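You operate a simulated robot arm through the tools that you are given. There is no shell and no other tool. Be economical: measure what you need, move in short steps, check, and stop when the job is done.

You are at the controls of a simulated two-armed robot. One attempt, no reset.

JOB
Pump the flooded glass bulb dry on the drain channel alone.
Fine: release the other two clamps first; hold FAST till the water is gone; then clamp all three; leave the pump stopped.

It is judged by the outcome, as a careful person would: the job done as asked, and still so three seconds after it is handed in. It fails if anything else is knocked over, pushed out of place, dropped, spilled or broken.

ROBOT AND FRAMES
Two 7-joint arms with fingered hands on one trunk, on a base that drives. Base frame: it is fixed to the floor where the robot stands at the start and does not move with it; the origin is under the middle of the robot, x ahead of it, y to its left, z up. Readings come in cm, rad, newtons and seconds.
The left shoulder is at the start at [5.6, 18.7, 120.7], the right one opposite. With the tool pointing down near the work surface each hand reaches from about 10 to 78 cm from the robot's upright axis, wherever it stands, measured 20 degrees to its own side. Places, roughly: flow display [70, -10, 110]; left clamp lever [80, 0, 100]; left pump dial [90, 0, 110]; middle clamp lever [80, 0, 100]; middle pump dial [90, 0, 110]; pump run button [70, -20, 110]; pump slider [80, 0, 90]; right clamp lever [70, -10, 100]; right pump dial [90, -10, 110]; speed dial [70, -20, 110]. Payload 3.6 kg a hand.
The tool frame of a hand sits at the grasp point between the pads (the TCP): z along the fingers, y along the line on which they close. The tips reach 2.6 cm beyond it. Largest opening 8.8 cm; the body of the gripper starts 3 cm behind the TCP. The gripper is a hand of 3 fingers: y runs from the thumb to the fingers, the wrist lies at [-1.7, -9.8, -16.4] in the tool frame.
Orientation is told as [roll, pitch, yaw] about the base's x, y, z axes, in that order, counted from this pose: with the fingers straight down and the wrist toward the robot, the tool's x, y and z point along [0, 1, 0], [1, 0, 0] and [0, 0, -1] of the base frame.

CONTROLS
- The arms move only by the tool send_rows. It takes "left_plan", "right_plan" or both (then of equal length, played together; a hand with none holds still); each is a list of rows, each an object of numbers (a shift or turn left out is 0): "wx", "wy", "wz": the turn, a rotation vector about the tool's x, y, z in units of 180 degrees (1.0 is 180 degrees); "tx", "ty", "tz": the shift along the tool's x, y, z in units of 400 mm (1.0 is 400 mm). In form: [{"wx": .., "wy": .., "wz": .., "tx": .., "ty": .., "tz": ..}, ...]. A call has 1 to 8 rows; each row is the pose to reach, as a shift and turn from the pose commanded when the call began, along the tool's axes at that moment. A call with a number of a shift or a turn outside -1 to 1 is refused whole. A row lasts 0.2 s, in which the tool goes at most 5 cm and 0.15 rad; a call with a longer step from one row to the next is refused whole. Where a pose cannot be reached the arm comes as near as it can. A force on the tool above 50 N (or 10 N above the force at the start of the call, whichever is more), or a blocked arm, ends the call early, and 0.2 s more pass. In this call time passes only in rows, and 0.2 s behind the last. It gives the time, the measured TCP pose, the force on the tool (base axes), the opening and the grip force at its end, in the units of the frame above (readings bear some noise), with the torque about the TCP (base axes, N m) and any sound that the robot's microphone picked up.
- Cameras (640 x 400 px; columns grow to the right, rows downward): "scene" is now at [23.43, -2.36, 116.55]; the picture's right is [-0.26, -0.96, 0.00], its down [0.13, -0.04, -0.99] and it looks along [0.96, -0.26, 0.13] (base axes); focal length 214 px, centre (320, 200). "left" rides on the left gripper at [-5.6, -8, -10.2] in its tool frame; the picture's right is [-0.73, -0.32, 0.60], its down [0.62, -0.67, 0.41] and it looks along [0.27, 0.67, 0.69] (tool axes); focal length 247 px, centre (320, 200). "right" rides on the right gripper at [5.6, -8, -10.2] in its tool frame; the picture's right is [-0.73, 0.32, -0.60], its down [-0.62, -0.67, 0.41] and it looks along [-0.27, 0.68, 0.69] (tool axes); focal length 247 px, centre (320, 200). There is no depth. A picture from a camera that has moved, and an enlarged one, comes with that camera's place and axes in the base frame and with its lens.
- camera(camera): a new picture of that camera. It takes no simulated time.
- raise_lower(by): slides the trunk up (or, below 0, down) by that many cm; the arms and the scene camera ride with it, the base frame stays. It gives what a move gives, with no picture.
- roll_base(legs): drives the robot by 1 to 6 legs, each [ahead, left, turn to the left] in cm, cm and rad, along the robot's own axes; the way and the turn of a leg run together, so that a leg with both is an arc; at most 150 cm and 3.142 rad a leg. The arms and the cameras ride along, it lands a little off, and it stops where it bumps. It gives what a move gives.
- curl_fingers(fingers, thumb_bend, thumb_turn, hand): sets how far each is bent, from 0 (flat) to 1 (curled in); at 0.3 the hand is open as for a grip, at 0.7 the pads meet at the TCP. One left out holds its place. A second passes; each finger stops where it meets its share of the squeeze, and holds until it gets a number again. It is the only way to open and close the hand. It gives what a move gives, with no picture; readings hold the bend of each and the force on the fingers (four entries, about 0 where the hand has none), thumb and palm. thumb_turn goes from beside the hand (0) to across from the fingers (1), as for a grip.
- turn_head(pan, tilt): turns the head with the scene camera to pan (to the left, within 1.047 rad either way) and tilt (down, from -0.506 to 1.204), counted from straight ahead of the robot. It gives what a move gives.
- enlarge(camera, box): a new picture of the part [left, top, right, bottom] of that camera's present view, enlarged. It takes no simulated time.
- sign_off(): hands the job in; it is judged then, once.

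Work in short steps. Places have to be worked out from the pictures, the camera data and where the tool is seen: move nearer, look again, correct. Check each grasp and each placing, and mend what went wrong. You have 120 turns and 92 pictures in all, those below and enlarged ones among them. Open the grippers and draw the arms clear of the work before you hand the job in, unless the task says otherwise; then end with one line.

The tools are called after "Request:" as name(argument=value, ...) on one line, values as JSON. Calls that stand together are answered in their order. send_rows: Moves the arms, as the interface text tells. Its arguments: {"type":"object","properties":{"left_plan":{"type":"array","items":{"type":"object","properties":{"wx":{"type":"number"},"wy":{"type":"number"},"wz":{"type":"number"},"tx":{"type":"number"},"ty":{"type":"number"},"tz":{"type":"number"}}}},"right_plan":{"type":"array","items":{"type":"object","properties":{"wx":{"type":"number"},"wy":{"type":"number"},"wz":{"type":"number"},"tx":{"type":"number"},"ty":{"type":"number"},"tz":{"type":"number"}}}}},"required":[]} The other tools are called the same way: raise_lower (by) slides the trunk up or down; curl_fingers (fingers, thumb_bend, thumb_turn, hand) moves the fingers one by one; roll_base (legs) drives the base; turn_head (pan, tilt) turns the head that bears the scene camera; camera (camera) takes a picture; enlarge (camera, box) takes an enlarged picture of a part of a camera's view; sign_off () hands the job in.

At the start:

```text
clock: 0.0
left_tcp_pos: [55.56, 12.9, 133.52]
left_tool_rot: [-0.001, 0.0, 0.0]
left_force: [0.1, -0.1, 0.1]
left_torque: [0.0, 0.03, 0.0]
left_finger_gap: 8.77
left_finger_force: 0.1
left_shape: jaw
left_bend: [0.3, 0.3, 0.98]
left_finger forces: [0.0, 0.0, 0.0, 0.0, 0.1, 0.1]
right_tcp_pos: [51.69, -28.49, 139.68]
right_tool_rot: [0.001, -0.001, 0.0]
right_force: [-1.0, -0.1, 0.0]
right_torque: [-0.01, 0.03, -0.01]
right_finger_gap: 8.77
right_finger_force: 0.0
right_shape: jaw
right_bend: [0.3, 0.3, 0.98]
right_finger forces: [0.0, 0.0, 0.1, 0.0, 0.0, 0.0]
trunk travel left (down, up): [-35.0, 40.7]
robot x, y, heading: [-0.26, 0.03, 0.003]
head pan, tilt: [-0.267, -0.134]
```

scene: 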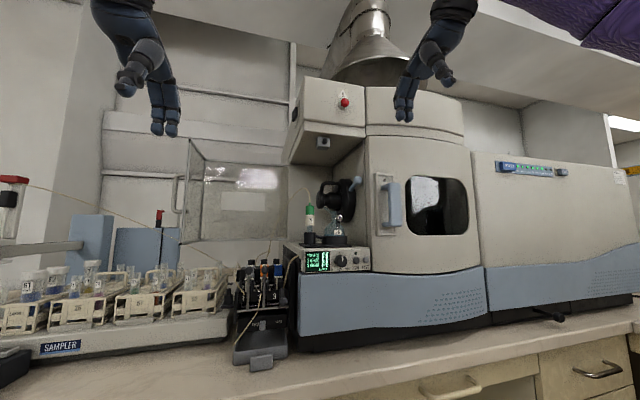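
right: 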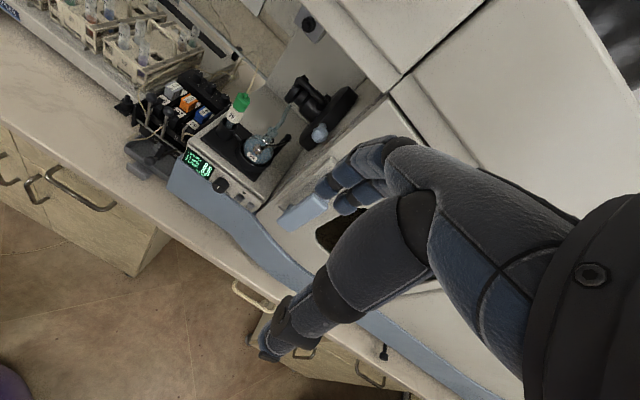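
left: 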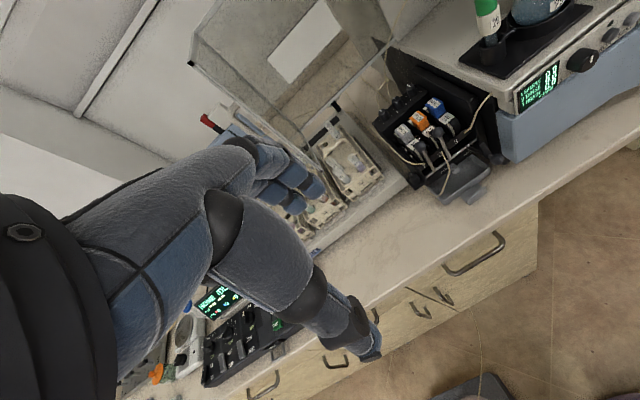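

The pump and its display sit near the scene's middle. I'll enlarge the views of the pump, panel and clamps.

Request:
enlarge(camera="scene", box=[220, 230, 380, 380])

Request:
enlarge(camera="left", box=[360, 0, 640, 210])

Request:
enlarge(camera="right", box=[110, 60, 330, 220])

```text
2.67 times, centred on (300, 305) of scene
camera zoom: at [23.43, -2.36, 116.55], right [-0.26, -0.96, 0.0], down [0.13, -0.04, -0.99], along [0.96, -0.26, 0.13], focal length 572 px, centre (373, -80)
```

zoom: 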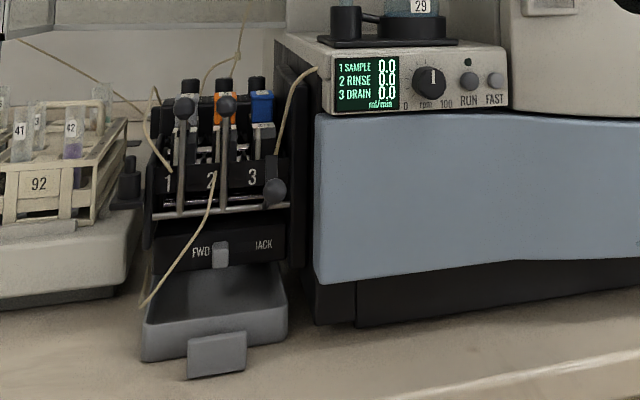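

```text
1.90 times, centred on (500, 105) of left
camera zoom: at [47.63, 7.34, 143.86], right [-0.32, -0.73, -0.6], down [-0.67, 0.62, -0.41], along [0.67, 0.27, -0.69], focal length 470 px, centre (-23, 381)
```

zoom: 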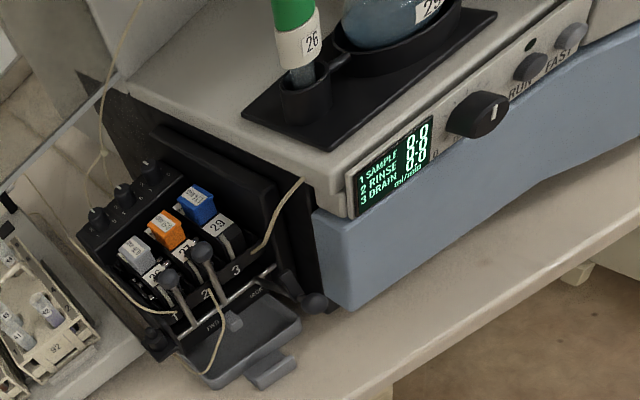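

```text
2.50 times, centred on (220, 140) of right
camera zoom: at [43.77, -22.95, 150.0], right [0.32, -0.73, 0.6], down [-0.67, -0.62, -0.41], along [0.68, -0.27, -0.69], focal length 617 px, centre (570, 350)
```

zoom: 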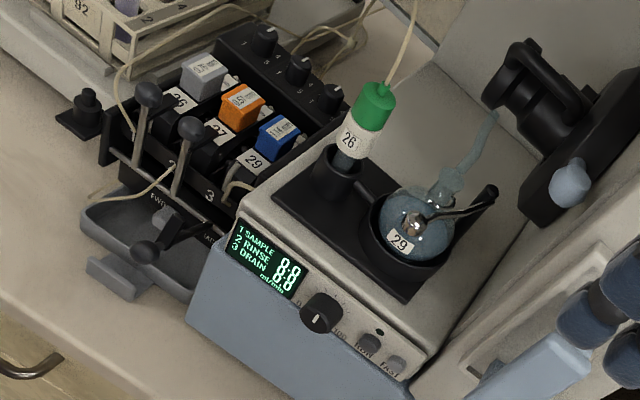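

I place FAST at about [70.3,-26.2,109.3], RUN at y -23.6, knob 1 at [78.5,-0.1,106.5], knob 2 at y -3.7, and knob 3 (lowered) at [70.4,-7.4,101.5]. I'll tilt the head down to see the counter edge and get a closer view.

Request:
turn_head(pan=-0.1, tilt=0.45)

Request:
camera(camera="scene")

Request:
enlarge(camera="scene", box=[250, 110, 420, 216])

```text
clock: 1.0
left_tcp_pos: [55.63, 12.96, 133.58]
left_tool_rot: [0.001, 0.0, 0.0]
left_force: [0.6, 0.4, -0.2]
left_torque: [0.02, -0.06, 0.01]
left_finger_gap: 8.74
left_finger_force: 0.0
left_shape: jaw
left_bend: [0.3, 0.3, 0.98]
left_finger forces: [0.0, 0.1, 0.0, 0.1, 0.0, 0.0]
right_tcp_pos: [51.7, -28.55, 139.78]
right_tool_rot: [-0.001, 0.0, 0.001]
right_force: [-0.7, -0.1, -0.3]
right_torque: [-0.03, -0.01, 0.0]
right_finger_gap: 8.76
right_finger_force: 0.1
right_shape: jaw
right_bend: [0.3, 0.3, 0.98]
right_finger forces: [0.0, 0.0, 0.0, 0.0, 0.0, 0.1]
trunk travel left (down, up): [-35.0, 40.7]
robot x, y, heading: [0.03, 0.04, 0.001]
head pan, tilt: [-0.099, 0.45]
```

```text
85 pictures are left
camera scene: at [24.3, -1.01, 111.21], right [-0.1, -0.99, 0.0], down [-0.43, 0.04, -0.9], along [0.9, -0.09, -0.43], focal length 214 px, centre (320, 200)
```

scene: 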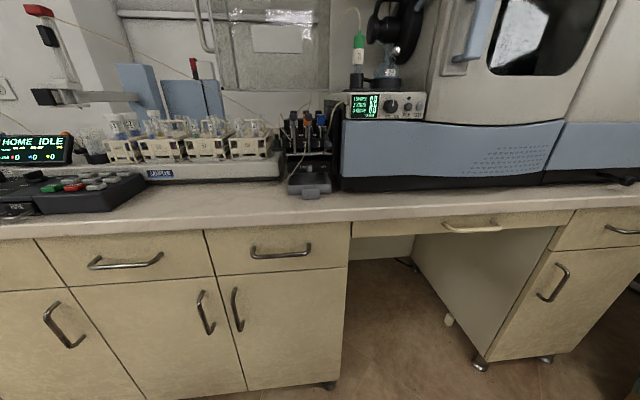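

```text
3.76 times, centred on (335, 163) of scene
camera zoom: at [24.3, -1.01, 111.21], right [-0.1, -0.99, 0.0], down [-0.43, 0.04, -0.9], along [0.9, -0.09, -0.43], focal length 807 px, centre (264, 339)
```

zoom: 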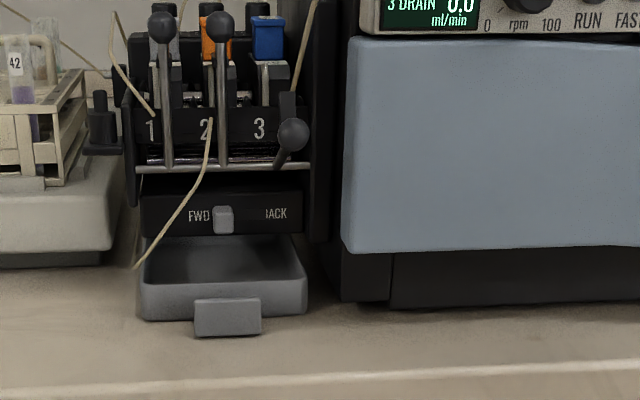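

The pump is stopped, the slider sits at FWD, and levers 1 and 2 are up while 3 is down. The levers are at the edge of reach, so I'll drive 12 cm closer.

Request:
roll_base(legs=[[12, 0, 0]])

Request:
camera(camera="scene")

Request:
camera(camera="left")

Request:
camera(camera="right")

```text
clock: 2.1
left_tcp_pos: [62.1, 13.77, 133.36]
left_tool_rot: [0.002, 0.005, 0.032]
left_force: [-0.3, -0.9, 0.7]
left_torque: [0.04, -0.02, 0.01]
left_finger_gap: 8.77
left_finger_force: 0.1
left_shape: jaw
left_bend: [0.3, 0.3, 0.98]
left_finger forces: [0.1, 0.1, 0.0, 0.1, 0.0, 0.1]
right_tcp_pos: [59.56, -27.68, 139.61]
right_tool_rot: [-0.001, 0.004, 0.029]
right_force: [0.7, -0.5, 0.6]
right_torque: [0.01, 0.02, -0.02]
right_finger_gap: 8.77
right_finger_force: 0.1
right_shape: jaw
right_bend: [0.3, 0.3, 0.98]
right_finger forces: [0.1, 0.0, 0.0, 0.0, 0.0, 0.1]
trunk travel left (down, up): [-35.0, 40.7]
robot x, y, heading: [6.8, -0.8, 0.031]
head pan, tilt: [-0.099, 0.45]
stopped in leg 1: the robot was blocked; the commanded pose is now the measured one
```

```text
83 pictures are left
camera scene: at [31.09, -1.09, 111.18], right [-0.07, -1.0, 0.0], down [-0.43, 0.03, -0.9], along [0.9, -0.06, -0.44], focal length 214 px, centre (320, 200)
```

scene: 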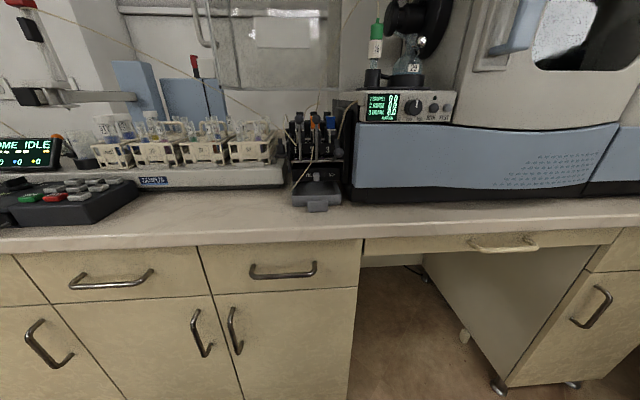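

```text
82 pictures are left
camera left: at [54.28, 7.96, 143.74], right [-0.3, -0.74, -0.6], down [-0.69, 0.6, -0.41], along [0.66, 0.29, -0.69], focal length 247 px, centre (320, 200)
```

left: 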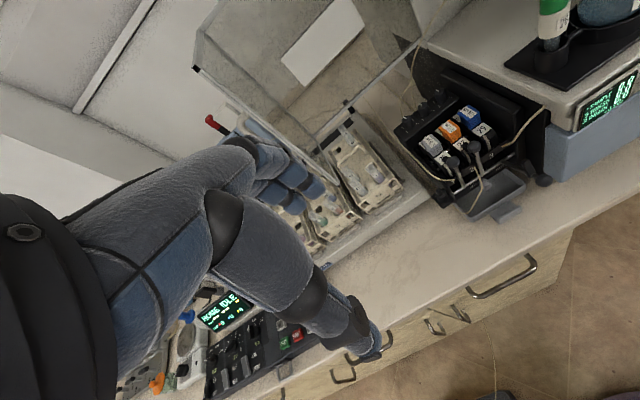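

```text
81 pictures are left
camera right: at [51.32, -22.41, 149.81], right [0.34, -0.72, 0.6], down [-0.65, -0.64, -0.41], along [0.68, -0.25, -0.69], focal length 247 px, centre (320, 200)
```

right: 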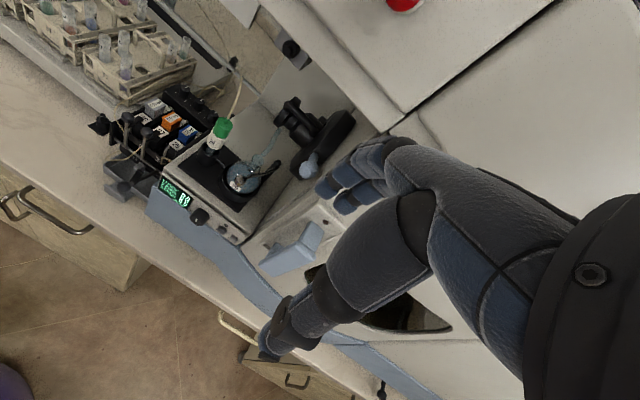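

The base stopped against the cabinet at x≈6.8, which is close enough. I'll bring the left hand down in front of the levers to look closely.

Request:
send_rows(left_plan=[{"tx": -0.08, "ty": 0.0175, "tz": 0.077}, {"tx": -0.16, "ty": 0.035, "tz": 0.154}, {"tx": -0.24, "ty": 0.0525, "tz": 0.231}, {"tx": -0.32, "ty": 0.07, "tz": 0.308}, {"tx": -0.3975, "ty": 0.0875, "tz": 0.385}])

Request:
camera(camera="left")

Request:
camera(camera="scene")

```text
clock: 3.3
left_tcp_pos: [65.78, -2.0, 118.09]
left_tool_rot: [0.0, 0.004, 0.03]
left_force: [0.5, -0.6, -0.5]
left_torque: [0.03, 0.01, 0.02]
left_finger_gap: 8.79
left_finger_force: 0.0
left_shape: jaw
left_bend: [0.3, 0.3, 0.98]
left_finger forces: [0.1, 0.1, 0.1, 0.0, 0.1, 0.1]
right_tcp_pos: [59.3, -27.73, 139.61]
right_tool_rot: [0.001, 0.003, 0.03]
right_force: [-0.5, 0.0, -0.1]
right_torque: [-0.03, -0.01, -0.03]
right_finger_gap: 8.79
right_finger_force: 0.0
right_shape: jaw
right_bend: [0.3, 0.3, 0.98]
right_finger forces: [0.0, 0.0, 0.0, 0.0, 0.0, 0.0]
trunk travel left (down, up): [-35.0, 40.7]
robot x, y, heading: [7.05, -0.25, 0.033]
head pan, tilt: [-0.099, 0.45]
```

```text
80 pictures are left
camera left: at [58.02, -7.83, 128.4], right [-0.3, -0.74, -0.6], down [-0.69, 0.6, -0.41], along [0.66, 0.29, -0.69], focal length 247 px, centre (320, 200)
```

left: 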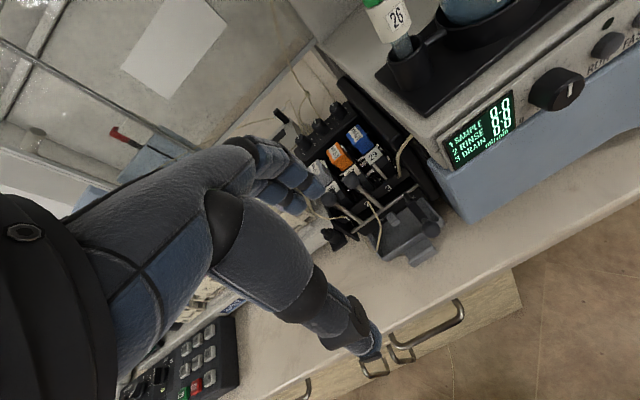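

```text
79 pictures are left
camera scene: at [31.06, -1.08, 111.19], right [-0.07, -1.0, 0.0], down [-0.43, 0.03, -0.9], along [0.9, -0.06, -0.44], focal length 214 px, centre (320, 200)
```

scene: 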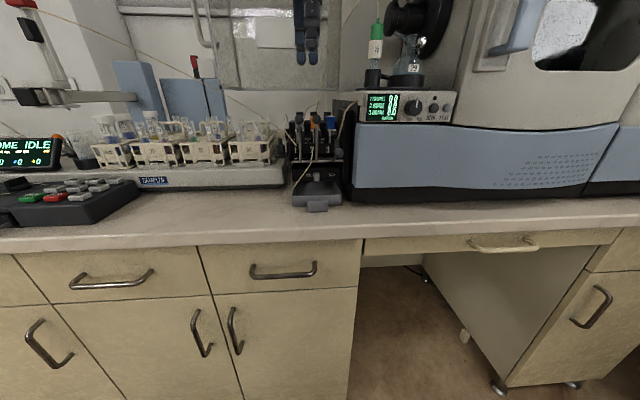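

The left hand is at the commanded place. I'll zoom in on the levers from here, and tilt the head to frame both hand and pump.

Request:
enlarge(camera="left", box=[280, 70, 470, 270])

Request:
turn_head(pan=-0.05, tilt=0.1)

Request:
enlarge(camera="scene", box=[240, 100, 400, 260])

```text
2.00 times, centred on (375, 170) of left
camera zoom: at [58.02, -7.83, 128.4], right [-0.3, -0.74, -0.6], down [-0.69, 0.6, -0.41], along [0.66, 0.29, -0.69], focal length 494 px, centre (210, 260)
```

zoom: 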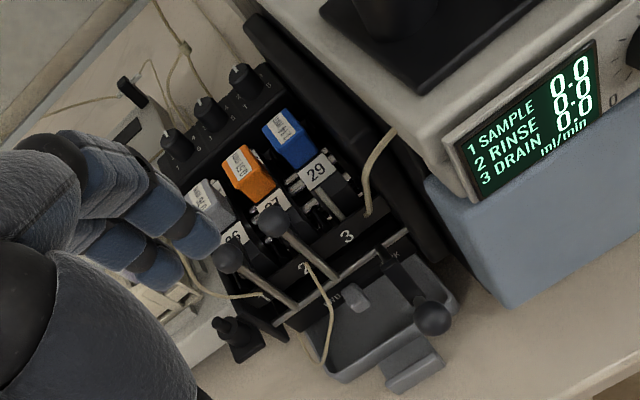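

```text
clock: 4.1
left_tcp_pos: [65.75, -2.0, 118.13]
left_tool_rot: [-0.002, 0.003, 0.031]
left_force: [-0.8, 0.7, -0.3]
left_torque: [0.01, 0.0, -0.02]
left_finger_gap: 8.78
left_finger_force: 0.1
left_shape: jaw
left_bend: [0.3, 0.3, 0.98]
left_finger forces: [0.1, 0.0, 0.0, 0.0, 0.0, 0.0]
right_tcp_pos: [59.37, -27.72, 139.7]
right_tool_rot: [-0.002, 0.003, 0.029]
right_force: [1.2, -0.5, 0.4]
right_torque: [0.01, 0.0, 0.0]
right_finger_gap: 8.76
right_finger_force: 0.1
right_shape: jaw
right_bend: [0.3, 0.3, 0.98]
right_finger forces: [0.0, 0.1, 0.0, 0.0, 0.1, 0.0]
trunk travel left (down, up): [-35.0, 40.7]
robot x, y, heading: [6.51, -0.45, 0.036]
head pan, tilt: [-0.051, 0.099]
```

```text
2.50 times, centred on (320, 180) of scene
camera zoom: at [31.07, -0.58, 114.45], right [-0.02, -1.0, 0.0], down [-0.1, 0.0, -0.99], along [0.99, -0.02, -0.1], focal length 536 px, centre (320, 250)
```

zoom: 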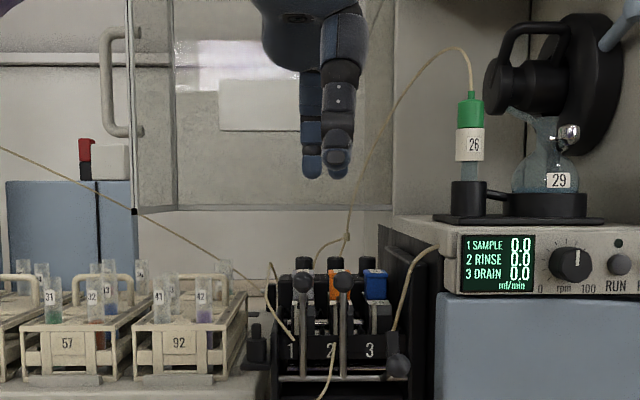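

Knobs 1 and 2 check out at [78.5, 0 / -3.6, 106.8], and the cassettes start around x≈82. I'll bring the left hand over so its two fingers hang above the gap behind the knobs.

Request:
send_rows(left_plan=[{"tx": 0, "ty": 0.08, "tz": 0.035}, {"tx": 0, "ty": 0.16, "tz": 0.07}, {"tx": -0.002, "ty": 0.2365, "tz": 0.1025}])

Request:
enlarge(camera="left", box=[220, 100, 460, 340])

Request:
enlarge(camera="scene", box=[260, 130, 380, 260])

Request:
enlarge(camera="right", box=[50, 40, 300, 240])

```text
clock: 4.9
left_tcp_pos: [74.9, -1.96, 114.15]
left_tool_rot: [0.002, -0.001, 0.028]
left_force: [0.0, 0.1, -1.2]
left_torque: [-0.06, -0.04, 0.01]
left_finger_gap: 8.79
left_finger_force: 0.1
left_shape: jaw
left_bend: [0.3, 0.3, 0.97]
left_finger forces: [0.1, 0.0, 0.0, 0.0, 0.0, 0.0]
right_tcp_pos: [59.0, -27.99, 139.8]
right_tool_rot: [0.001, 0.001, 0.03]
right_force: [-0.1, -0.6, -0.9]
right_torque: [0.04, -0.02, 0.02]
right_finger_gap: 8.79
right_finger_force: 0.0
right_shape: jaw
right_bend: [0.3, 0.3, 0.98]
right_finger forces: [0.0, 0.1, 0.0, 0.1, 0.0, 0.0]
trunk travel left (down, up): [-35.0, 40.7]
robot x, y, heading: [6.58, -0.84, 0.033]
head pan, tilt: [-0.051, 0.099]
```

```text
1.67 times, centred on (340, 220) of left
camera zoom: at [67.18, -7.81, 124.36], right [-0.3, -0.74, -0.6], down [-0.68, 0.61, -0.41], along [0.67, 0.29, -0.69], focal length 412 px, centre (287, 167)
```

zoom: 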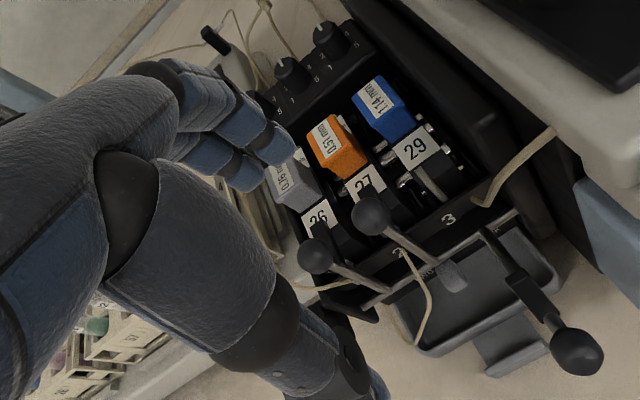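

```text
3.08 times, centred on (320, 195) of scene
camera zoom: at [30.85, -0.8, 114.51], right [-0.02, -1.0, 0.0], down [-0.1, 0.0, -1.0], along [0.99, -0.02, -0.1], focal length 660 px, centre (320, 215)
```

zoom: 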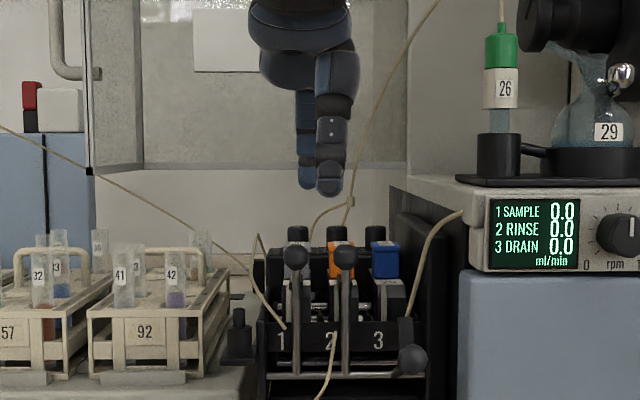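

```text
2.00 times, centred on (175, 140) of right
camera zoom: at [50.91, -22.68, 149.98], right [0.34, -0.73, 0.6], down [-0.65, -0.64, -0.41], along [0.68, -0.25, -0.69], focal length 494 px, centre (610, 320)
```

zoom: 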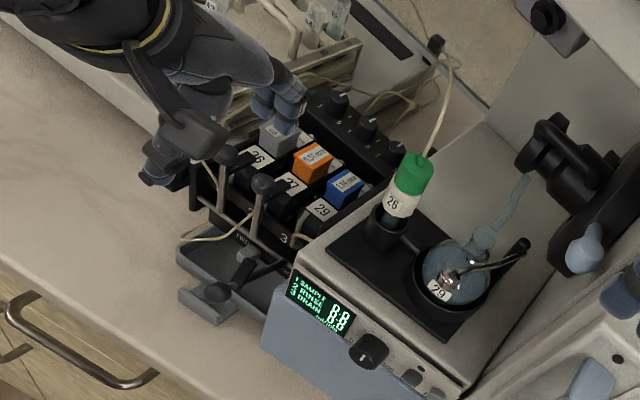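

Fingertips are over the gap at x≈80.7, and the coloured blocks begin at x≈82.5–83. I'll shift slightly and descend behind knobs 1 and 2, stopping above the cassette labels.

Request:
send_rows(left_plan=[{"tx": -0.006, "ty": 0.0, "tz": 0.04}, {"tx": -0.006, "ty": 0.0, "tz": 0.08}, {"tx": -0.006, "ty": 0.0, "tz": 0.115}, {"tx": -0.006, "ty": 0.0, "tz": 0.145}])

Request:
enlarge(camera="left", box=[220, 100, 460, 340])

Request:
enlarge(camera="scene", box=[280, 170, 370, 250])

Request:
enlarge(camera="right", box=[110, 60, 230, 180])

```text
clock: 5.9
left_tcp_pos: [75.24, -1.9, 108.05]
left_tool_rot: [0.0, 0.004, 0.031]
left_force: [-0.1, 0.1, -0.4]
left_torque: [0.0, -0.01, -0.01]
left_finger_gap: 8.78
left_finger_force: 0.1
left_shape: jaw
left_bend: [0.3, 0.3, 0.97]
left_finger forces: [0.0, 0.0, 0.0, 0.0, 0.0, 0.0]
right_tcp_pos: [59.49, -27.82, 139.72]
right_tool_rot: [-0.002, 0.003, 0.031]
right_force: [-0.4, 1.4, 0.2]
right_torque: [0.01, 0.03, 0.03]
right_finger_gap: 8.8
right_finger_force: 0.0
right_shape: jaw
right_bend: [0.3, 0.3, 0.98]
right_finger forces: [0.0, 0.0, 0.1, 0.1, 0.0, 0.0]
trunk travel left (down, up): [-35.0, 40.7]
robot x, y, heading: [6.71, -0.24, 0.033]
head pan, tilt: [-0.051, 0.099]
```

```text
1.67 times, centred on (340, 220) of left
camera zoom: at [67.58, -7.71, 118.41], right [-0.3, -0.74, -0.6], down [-0.69, 0.6, -0.41], along [0.66, 0.29, -0.69], focal length 412 px, centre (287, 167)
```

zoom: 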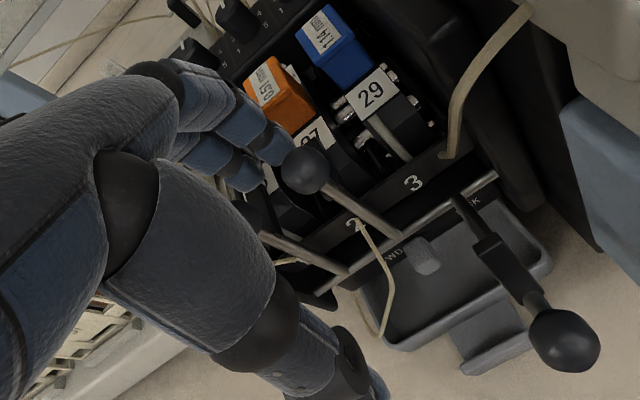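

```text
5.00 times, centred on (325, 210) of scene
camera zoom: at [31.09, -0.55, 114.46], right [-0.02, -1.0, 0.0], down [-0.1, 0.0, -0.99], along [0.99, -0.02, -0.1], focal length 1072 px, centre (295, 150)
```

zoom: 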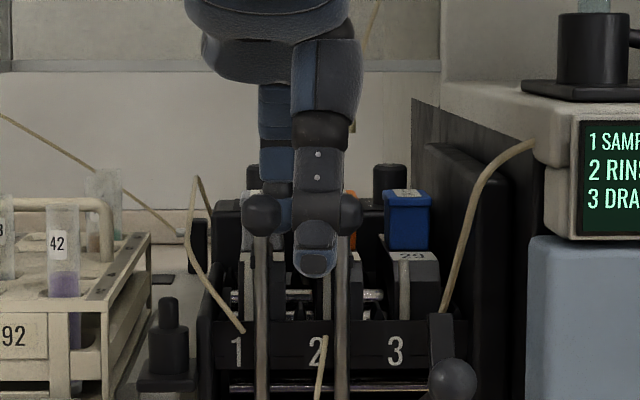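

```text
3.33 times, centred on (170, 120) of right
camera zoom: at [51.25, -22.28, 149.88], right [0.34, -0.72, 0.6], down [-0.65, -0.64, -0.41], along [0.68, -0.25, -0.69], focal length 823 px, centre (820, 467)
```

zoom: 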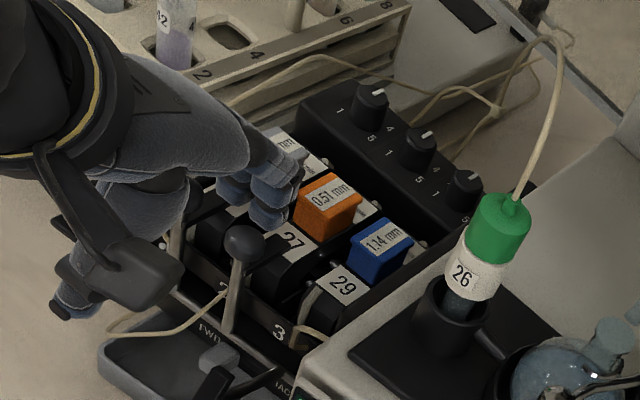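

The fingers hang behind knobs 1 and 2 without contact. I'll pull forward a short way and see whether both levers follow.

Request:
send_rows(left_plan=[{"ty": -0.03}, {"ty": -0.06, "tz": 0.002}, {"ty": -0.09, "tz": 0.012}, {"ty": -0.115, "tz": 0.025}])

Request:
enlarge(camera="right", box=[90, 60, 230, 200])

Request:
enlarge(camera="scene", box=[280, 170, 370, 250])

```text
clock: 6.9
left_tcp_pos: [70.6, -2.05, 107.33]
left_tool_rot: [-0.001, -0.001, 0.032]
left_force: [-1.1, 1.6, 8.7]
left_torque: [-0.04, -0.44, 0.08]
left_finger_gap: 8.79
left_finger_force: 0.1
left_shape: jaw
left_bend: [0.3, 0.3, 0.97]
left_finger forces: [8.2, 0.2, 0.0, 0.1, 0.0, 0.1]
right_tcp_pos: [59.31, -27.77, 139.78]
right_tool_rot: [-0.001, 0.001, 0.029]
right_force: [0.6, -1.0, 0.2]
right_torque: [0.0, 0.0, 0.02]
right_finger_gap: 8.79
right_finger_force: 0.1
right_shape: jaw
right_bend: [0.3, 0.3, 0.98]
right_finger forces: [0.1, 0.0, 0.0, 0.1, 0.0, 0.0]
trunk travel left (down, up): [-35.0, 40.7]
robot x, y, heading: [6.59, -0.56, 0.029]
head pan, tilt: [-0.051, 0.099]
```

```text
2.86 times, centred on (160, 130) of right
camera zoom: at [51.05, -22.27, 149.96], right [0.34, -0.72, 0.6], down [-0.65, -0.64, -0.41], along [0.68, -0.25, -0.69], focal length 706 px, centre (777, 400)
```

zoom: 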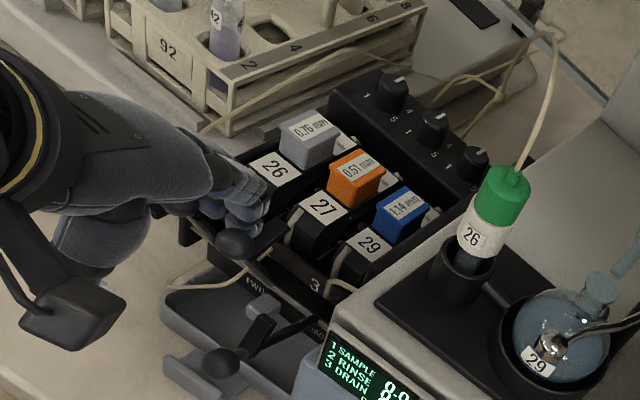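

```text
5.00 times, centred on (325, 210) of scene
camera zoom: at [30.95, -0.54, 114.51], right [-0.02, -1.0, 0.0], down [-0.1, 0.0, -1.0], along [0.99, -0.02, -0.1], focal length 1072 px, centre (295, 150)
```

zoom: 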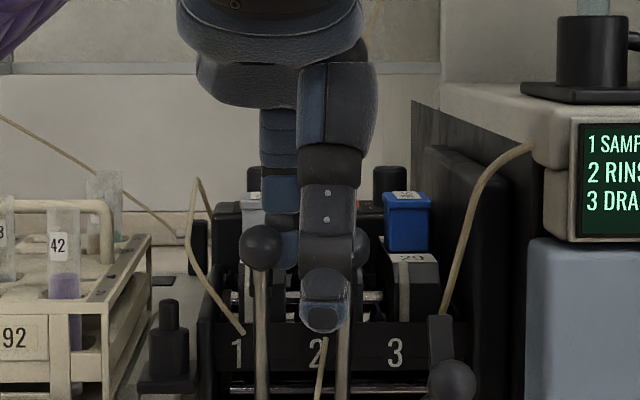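

Both levers are following. I'll continue along the arc, forward and down.

Request:
send_rows(left_plan=[{"ty": -0.03, "tz": 0.01}, {"ty": -0.06, "tz": 0.028}, {"ty": -0.085, "tz": 0.05}, {"ty": -0.1, "tz": 0.075}])

Request:
enlarge(camera="right", box=[90, 60, 230, 200])

Request:
enlarge(camera="scene", box=[270, 170, 380, 280])

```text
clock: 7.9
left_tcp_pos: [66.67, -2.23, 104.18]
left_tool_rot: [-0.001, 0.004, 0.03]
left_force: [-7.6, 0.3, 5.0]
left_torque: [-0.05, -0.09, -0.12]
left_finger_gap: 8.54
left_finger_force: 0.1
left_shape: jaw
left_bend: [0.33, 0.3, 0.97]
left_finger forces: [8.5, 0.0, 0.0, 0.0, 0.0, 0.1]
right_tcp_pos: [59.19, -27.71, 139.66]
right_tool_rot: [-0.001, 0.0, 0.03]
right_force: [-0.9, -0.2, 0.6]
right_torque: [-0.02, 0.01, 0.01]
right_finger_gap: 8.77
right_finger_force: 0.2
right_shape: jaw
right_bend: [0.3, 0.3, 0.98]
right_finger forces: [0.0, 0.0, 0.1, 0.0, 0.0, 0.1]
trunk travel left (down, up): [-35.0, 40.7]
robot x, y, heading: [7.06, -0.96, 0.027]
head pan, tilt: [-0.051, 0.099]
```

```text
2.86 times, centred on (160, 130) of right
camera zoom: at [51.06, -22.31, 149.93], right [0.34, -0.72, 0.6], down [-0.65, -0.64, -0.41], along [0.68, -0.25, -0.69], focal length 706 px, centre (777, 400)
```

zoom: 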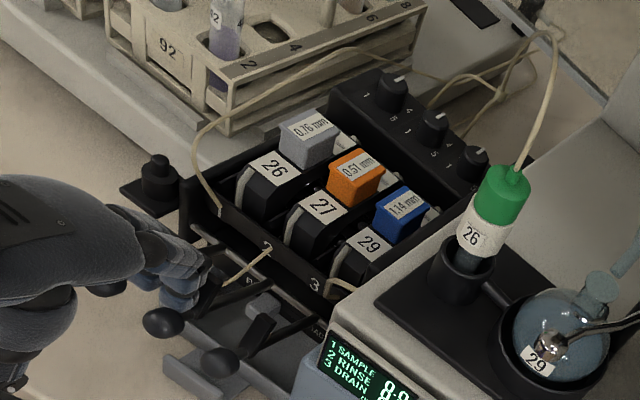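

```text
3.64 times, centred on (325, 225) of scene
camera zoom: at [30.94, -0.57, 114.49], right [-0.02, -1.0, 0.0], down [-0.1, 0.0, -1.0], along [0.99, -0.02, -0.1], focal length 780 px, centre (302, 109)
```

zoom: 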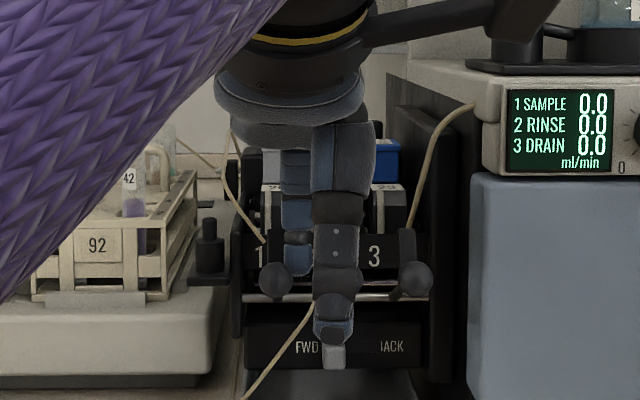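

Lever 1 sits level with the lowered lever 3, and lever 2 looks the same from the right. I'll lift the hand straight up and back to confirm.

Request:
send_rows(left_plan=[{"tz": -0.05, "ty": 0.01}, {"tz": -0.12, "ty": 0.01}, {"tz": -0.22, "ty": 0.0}, {"tz": -0.3, "ty": -0.05}, {"tz": -0.35, "ty": -0.12}])

Request:
enlarge(camera="scene", box=[260, 150, 440, 290])

Request:
enlarge(camera="right", box=[90, 60, 230, 200])

```text
clock: 9.1
left_tcp_pos: [62.29, -2.5, 117.81]
left_tool_rot: [0.002, 0.004, 0.029]
left_force: [-0.3, -0.4, 0.1]
left_torque: [0.0, 0.02, 0.0]
left_finger_gap: 8.76
left_finger_force: 0.0
left_shape: jaw
left_bend: [0.3, 0.3, 0.97]
left_finger forces: [0.0, 0.0, 0.1, 0.1, 0.1, 0.0]
left hand out of reach, approached as far as the arm can: row 5
right_tcp_pos: [59.3, -27.88, 139.71]
right_tool_rot: [-0.001, 0.004, 0.031]
right_force: [0.3, 0.5, -0.2]
right_torque: [-0.02, -0.02, -0.01]
right_finger_gap: 8.77
right_finger_force: 0.0
right_shape: jaw
right_bend: [0.3, 0.3, 0.98]
right_finger forces: [0.0, 0.0, 0.0, 0.0, 0.0, 0.1]
trunk travel left (down, up): [-35.0, 40.7]
robot x, y, heading: [6.51, -0.48, 0.026]
head pan, tilt: [-0.051, 0.099]
```

```text
2.86 times, centred on (350, 220) of scene
camera zoom: at [31.05, -0.58, 114.47], right [-0.02, -1.0, 0.0], down [-0.1, 0.0, -1.0], along [0.99, -0.02, -0.1], focal length 613 px, centre (234, 143)
```

zoom: 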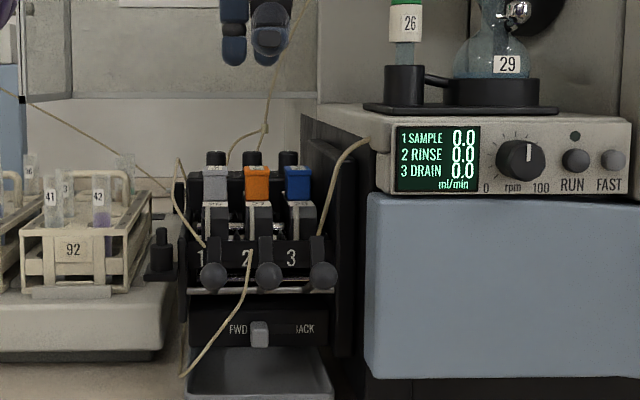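

```text
2.86 times, centred on (160, 130) of right
camera zoom: at [51.19, -22.32, 149.9], right [0.34, -0.72, 0.6], down [-0.65, -0.64, -0.41], along [0.68, -0.25, -0.69], focal length 706 px, centre (777, 400)
```

zoom: 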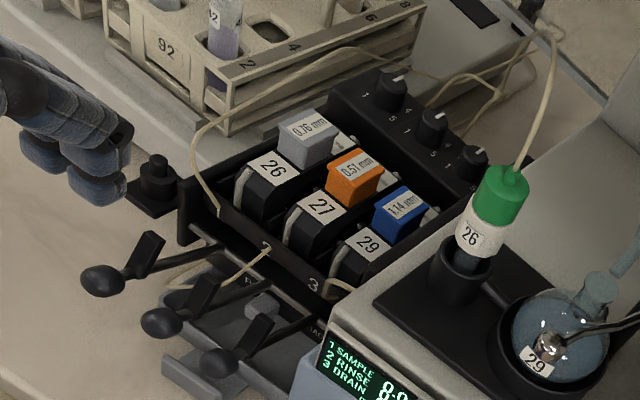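

All three levers are now down, so channels 1 and 2 are released. To lift lever 3 from below I'll pitch the left hand so the fingers point forward, then straighten them and move the thumb aside.

Request:
send_rows(left_plan=[{"wx": -0.047, "tx": -0.016}, {"wx": -0.094, "tx": -0.032}, {"wx": -0.141, "tx": -0.048}, {"wx": -0.188, "tx": -0.064}, {"wx": -0.235, "tx": -0.08}, {"wx": -0.282, "tx": -0.096}, {"wx": -0.329, "tx": -0.112}, {"wx": -0.376, "tx": -0.128}])

Request:
curl_fingers(hand="left", fingers=0, thumb_bend=0.3, thumb_turn=0)

Request:
camera(camera="scene")

Request:
camera(camera="right")

Request:
camera(camera="left")

```text
clock: 10.9
left_tcp_pos: [63.38, -6.32, 119.79]
left_tool_rot: [0.041, -1.225, 0.019]
left_force: [-0.8, -0.8, 0.4]
left_torque: [0.02, -0.02, 0.01]
left_finger_gap: 8.79
left_finger_force: 0.1
left_shape: jaw
left_bend: [0.3, 0.3, 0.97]
left_finger forces: [0.1, 0.1, 0.1, 0.0, 0.0, 0.0]
right_tcp_pos: [59.33, -27.66, 139.71]
right_tool_rot: [-0.004, 0.003, 0.03]
right_force: [-0.3, -0.3, -0.5]
right_torque: [0.0, 0.0, -0.01]
right_finger_gap: 8.78
right_finger_force: 0.2
right_shape: jaw
right_bend: [0.3, 0.3, 0.98]
right_finger forces: [0.0, 0.0, 0.0, 0.1, 0.0, 0.0]
trunk travel left (down, up): [-35.0, 40.7]
robot x, y, heading: [6.87, -0.88, 0.031]
head pan, tilt: [-0.051, 0.099]
```

```text
clock: 11.9
left_tcp_pos: [63.44, -6.33, 119.31]
left_tool_rot: [0.053, -1.213, 0.007]
left_force: [0.1, -0.1, -0.4]
left_torque: [0.0, 0.0, 0.01]
left_finger_gap: 13.4
left_finger_force: 0.0
left_shape: fingers
left_bend: [0.0, 0.3, 0.0]
left_finger forces: [0.0, 0.1, 0.0, 0.0, 0.0, 0.0]
right_tcp_pos: [59.23, -27.7, 139.75]
right_tool_rot: [-0.001, 0.004, 0.03]
right_force: [-0.1, -0.3, 0.0]
right_torque: [0.0, -0.06, 0.01]
right_finger_gap: 8.75
right_finger_force: 0.1
right_shape: jaw
right_bend: [0.3, 0.3, 0.98]
right_finger forces: [0.0, 0.0, 0.0, 0.0, 0.0, 0.0]
trunk travel left (down, up): [-35.0, 40.7]
robot x, y, heading: [6.72, -0.64, 0.032]
head pan, tilt: [-0.051, 0.099]
```

```text
64 pictures are left
camera scene: at [31.06, -0.57, 114.46], right [-0.02, -1.0, 0.0], down [-0.1, 0.0, -0.99], along [0.99, -0.02, -0.1], focal length 214 px, centre (320, 200)
```

scene: 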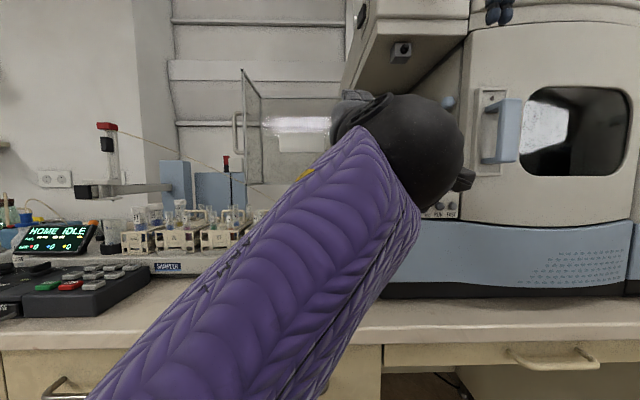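

```text
63 pictures are left
camera right: at [51.21, -22.31, 149.89], right [0.34, -0.72, 0.6], down [-0.65, -0.64, -0.41], along [0.68, -0.25, -0.69], focal length 247 px, centre (320, 200)
```

right: 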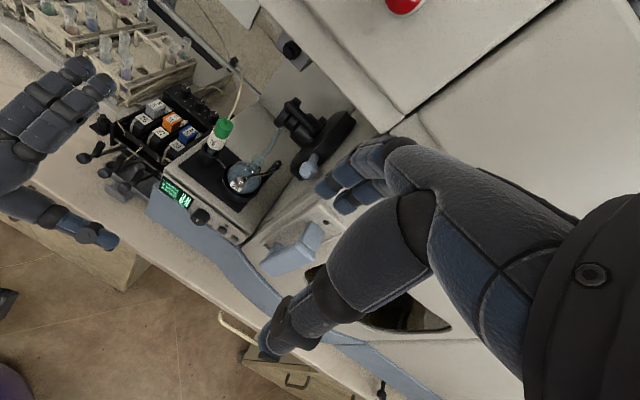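

```text
62 pictures are left
camera left: at [51.43, -12.52, 115.21], right [0.49, -0.7, -0.52], down [0.12, 0.65, -0.75], along [0.86, 0.31, 0.4], focal length 247 px, centre (320, 200)
```

left: 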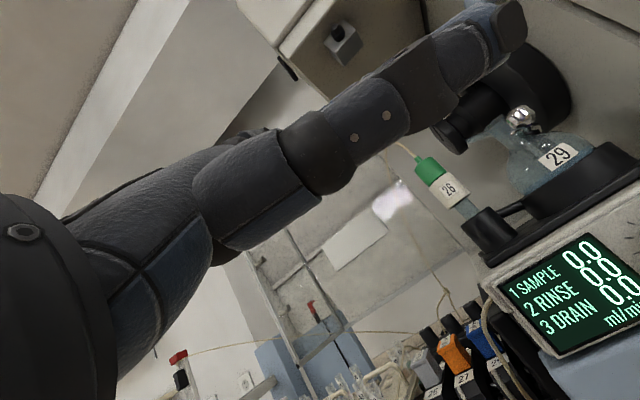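

With flat fingers I estimate the tips at about (67, -4.8/-7.3, 127), pointing up roughly 25°. I'll pitch back a little and lower the hand in front of the pump, with the fingertips just below knob 3's height and short of it.

Request:
send_rows(left_plan=[{"tx": -0.007, "ty": -0.114, "tz": 0.014, "wx": 0.0165}, {"tx": -0.014, "ty": -0.228, "tz": 0.028, "wx": 0.033}, {"tx": -0.021, "ty": -0.342, "tz": 0.042, "wx": 0.05}, {"tx": -0.028, "ty": -0.456, "tz": 0.056, "wx": 0.066}, {"tx": -0.035, "ty": -0.57, "tz": 0.07, "wx": 0.083}, {"tx": -0.0425, "ty": -0.6825, "tz": 0.085, "wx": 0.0987}])

Request:
camera(camera="right")

Request:
camera(camera="scene")

```text
clock: 12.4
left_tcp_pos: [63.26, -5.7, 120.95]
left_tool_rot: [0.168, -1.318, -0.086]
left_force: [-0.6, 0.5, -0.1]
left_torque: [0.01, 0.0, -0.02]
left_finger_gap: 13.42
left_finger_force: 0.0
left_shape: fingers
left_bend: [0.0, 0.3, 0.0]
left_finger forces: [0.0, 0.0, 0.0, 0.1, 0.1, 0.1]
right_tcp_pos: [59.37, -27.75, 139.71]
right_tool_rot: [-0.002, 0.004, 0.028]
right_force: [-0.6, 0.7, 0.3]
right_torque: [0.0, 0.04, 0.0]
right_finger_gap: 8.79
right_finger_force: 0.2
right_shape: jaw
right_bend: [0.3, 0.3, 0.98]
right_finger forces: [0.1, 0.1, 0.0, 0.1, 0.0, 0.1]
trunk travel left (down, up): [-35.0, 40.7]
robot x, y, heading: [6.63, -0.56, 0.028]
head pan, tilt: [-0.051, 0.099]
stopped in row 2 (left hand): the arm was blocked; the commanded pose is now the measured one
```

```text
61 pictures are left
camera right: at [51.24, -22.29, 149.87], right [0.34, -0.72, 0.6], down [-0.65, -0.64, -0.41], along [0.68, -0.25, -0.69], focal length 247 px, centre (320, 200)
```

right: 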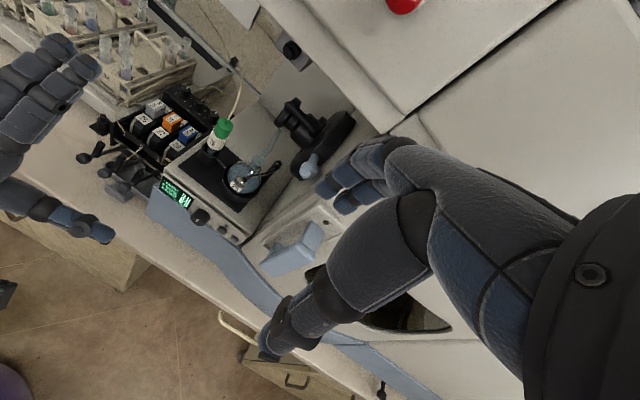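

```text
60 pictures are left
camera scene: at [31.08, -0.55, 114.46], right [-0.02, -1.0, 0.0], down [-0.1, 0.0, -0.99], along [0.99, -0.02, -0.1], focal length 214 px, centre (320, 200)
```

scene: 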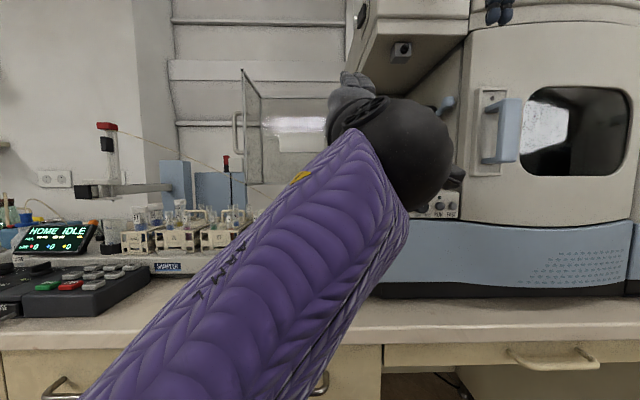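

The arm was blocked by its own folding, since nothing pushed on the hand. I'll back the base off 12 cm to give the arm room, then try again.

Request:
roll_base(legs=[[-12, 0, -0.03]])

Request:
send_rows(left_plan=[{"ty": -0.08, "tz": 0.08}, {"ty": -0.16, "tz": 0.14, "wx": 0.02}])

```text
clock: 13.7
left_tcp_pos: [50.85, -7.67, 120.97]
left_tool_rot: [0.168, -1.317, -0.117]
left_force: [0.2, 0.0, 0.1]
left_torque: [0.0, 0.0, 0.03]
left_finger_gap: 13.41
left_finger_force: 0.0
left_shape: fingers
left_bend: [0.0, 0.3, 0.0]
left_finger forces: [0.0, 0.0, 0.0, 0.0, 0.1, 0.0]
right_tcp_pos: [46.11, -29.57, 139.84]
right_tool_rot: [-0.002, 0.004, 0.002]
right_force: [0.1, 0.0, 1.1]
right_torque: [0.0, -0.02, -0.02]
right_finger_gap: 8.77
right_finger_force: 0.0
right_shape: jaw
right_bend: [0.3, 0.3, 0.98]
right_finger forces: [0.0, 0.1, 0.0, 0.0, 0.0, 0.0]
trunk travel left (down, up): [-35.0, 40.7]
robot x, y, heading: [-5.66, -1.11, 0.003]
head pan, tilt: [-0.051, 0.099]
```

```text
clock: 14.3
left_tcp_pos: [55.56, -6.07, 114.3]
left_tool_rot: [0.211, -1.278, -0.138]
left_force: [-1.1, 0.6, -1.1]
left_torque: [0.0, 0.01, 0.01]
left_finger_gap: 13.4
left_finger_force: 0.1
left_shape: fingers
left_bend: [0.0, 0.3, 0.0]
left_finger forces: [0.0, 0.0, 0.0, 0.1, 0.1, 0.0]
right_tcp_pos: [46.3, -29.39, 139.67]
right_tool_rot: [-0.002, 0.003, 0.001]
right_force: [0.6, 0.5, -0.7]
right_torque: [-0.02, 0.02, -0.01]
right_finger_gap: 8.8
right_finger_force: 0.1
right_shape: jaw
right_bend: [0.3, 0.3, 0.98]
right_finger forces: [0.0, 0.0, 0.0, 0.1, 0.0, 0.0]
trunk travel left (down, up): [-35.0, 40.7]
robot x, y, heading: [-5.2, -0.45, 0.001]
head pan, tilt: [-0.051, 0.099]
```

Backing off freed the arm. I'll lower the trunk 12 cm so the low reach is natural, then pitch the fingers toward horizontal.

Request:
raise_lower(by=-12)

Request:
send_rows(left_plan=[{"wx": 0.04, "wy": -0.008, "wz": -0.004}, {"wx": 0.08, "wy": -0.016, "wz": -0.008}, {"wx": 0.121, "wy": -0.025, "wz": -0.0127}])

Request:
camera(camera="right")

Request:
camera(camera="scene")

```text
clock: 15.8
left_tcp_pos: [56.79, -3.46, 102.23]
left_tool_rot: [0.528, -1.3, -0.404]
left_force: [-0.7, -0.2, 0.8]
left_torque: [0.0, 0.0, 0.0]
left_finger_gap: 13.41
left_finger_force: 0.0
left_shape: fingers
left_bend: [0.0, 0.3, 0.0]
left_finger forces: [0.1, 0.1, 0.0, 0.0, 0.0, 0.1]
right_tcp_pos: [46.12, -29.44, 127.83]
right_tool_rot: [-0.002, 0.001, 0.0]
right_force: [0.0, -0.6, -0.4]
right_torque: [0.01, 0.02, -0.01]
right_finger_gap: 8.77
right_finger_force: 0.0
right_shape: jaw
right_bend: [0.3, 0.3, 0.98]
right_finger forces: [0.1, 0.0, 0.1, 0.0, 0.0, 0.0]
trunk travel left (down, up): [-23.0, 52.7]
robot x, y, heading: [-5.41, -1.06, -0.002]
head pan, tilt: [-0.051, 0.099]
```

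```text
clock: 16.8
left_tcp_pos: [56.09, -4.13, 99.03]
left_tool_rot: [0.078, -0.874, -0.022]
left_force: [0.7, 0.1, -1.0]
left_torque: [-0.01, 0.02, 0.0]
left_finger_gap: 13.43
left_finger_force: 0.0
left_shape: fingers
left_bend: [0.0, 0.3, 0.0]
left_finger forces: [0.0, 0.1, 0.0, 0.1, 0.0, 0.0]
right_tcp_pos: [46.28, -29.53, 127.7]
right_tool_rot: [-0.001, 0.002, -0.003]
right_force: [0.1, 0.2, 0.1]
right_torque: [-0.02, 0.0, 0.01]
right_finger_gap: 8.78
right_finger_force: 0.1
right_shape: jaw
right_bend: [0.3, 0.3, 0.98]
right_finger forces: [0.0, 0.1, 0.1, 0.1, 0.0, 0.0]
trunk travel left (down, up): [-23.0, 52.7]
robot x, y, heading: [-5.56, -0.68, 0.001]
head pan, tilt: [-0.051, 0.099]
stopped in row 3 (left hand): the arm was blocked; the commanded pose is now the measured one
```

```text
59 pictures are left
camera right: at [38.41, -23.81, 137.88], right [0.32, -0.73, 0.6], down [-0.67, -0.62, -0.41], along [0.67, -0.27, -0.69], focal length 247 px, centre (320, 200)
```

right: 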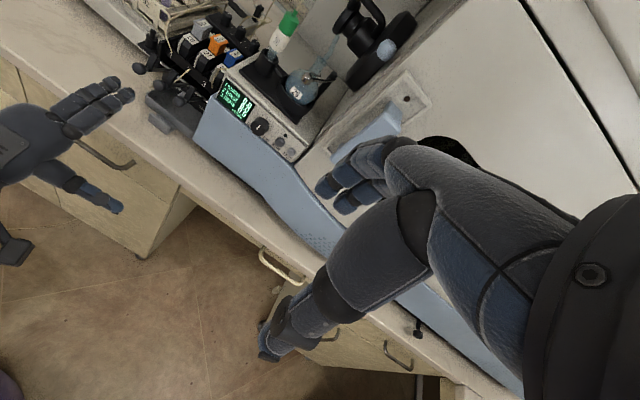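

```text
58 pictures are left
camera scene: at [20.91, -1.46, 101.41], right [-0.05, -1.0, 0.0], down [-0.1, 0.01, -0.99], along [0.99, -0.05, -0.1], focal length 214 px, centre (320, 200)
```

scene: 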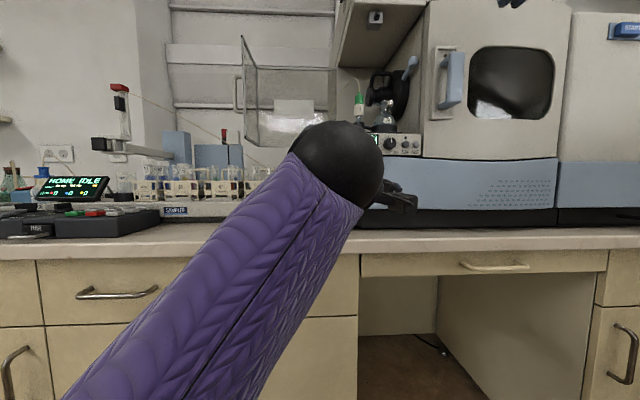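

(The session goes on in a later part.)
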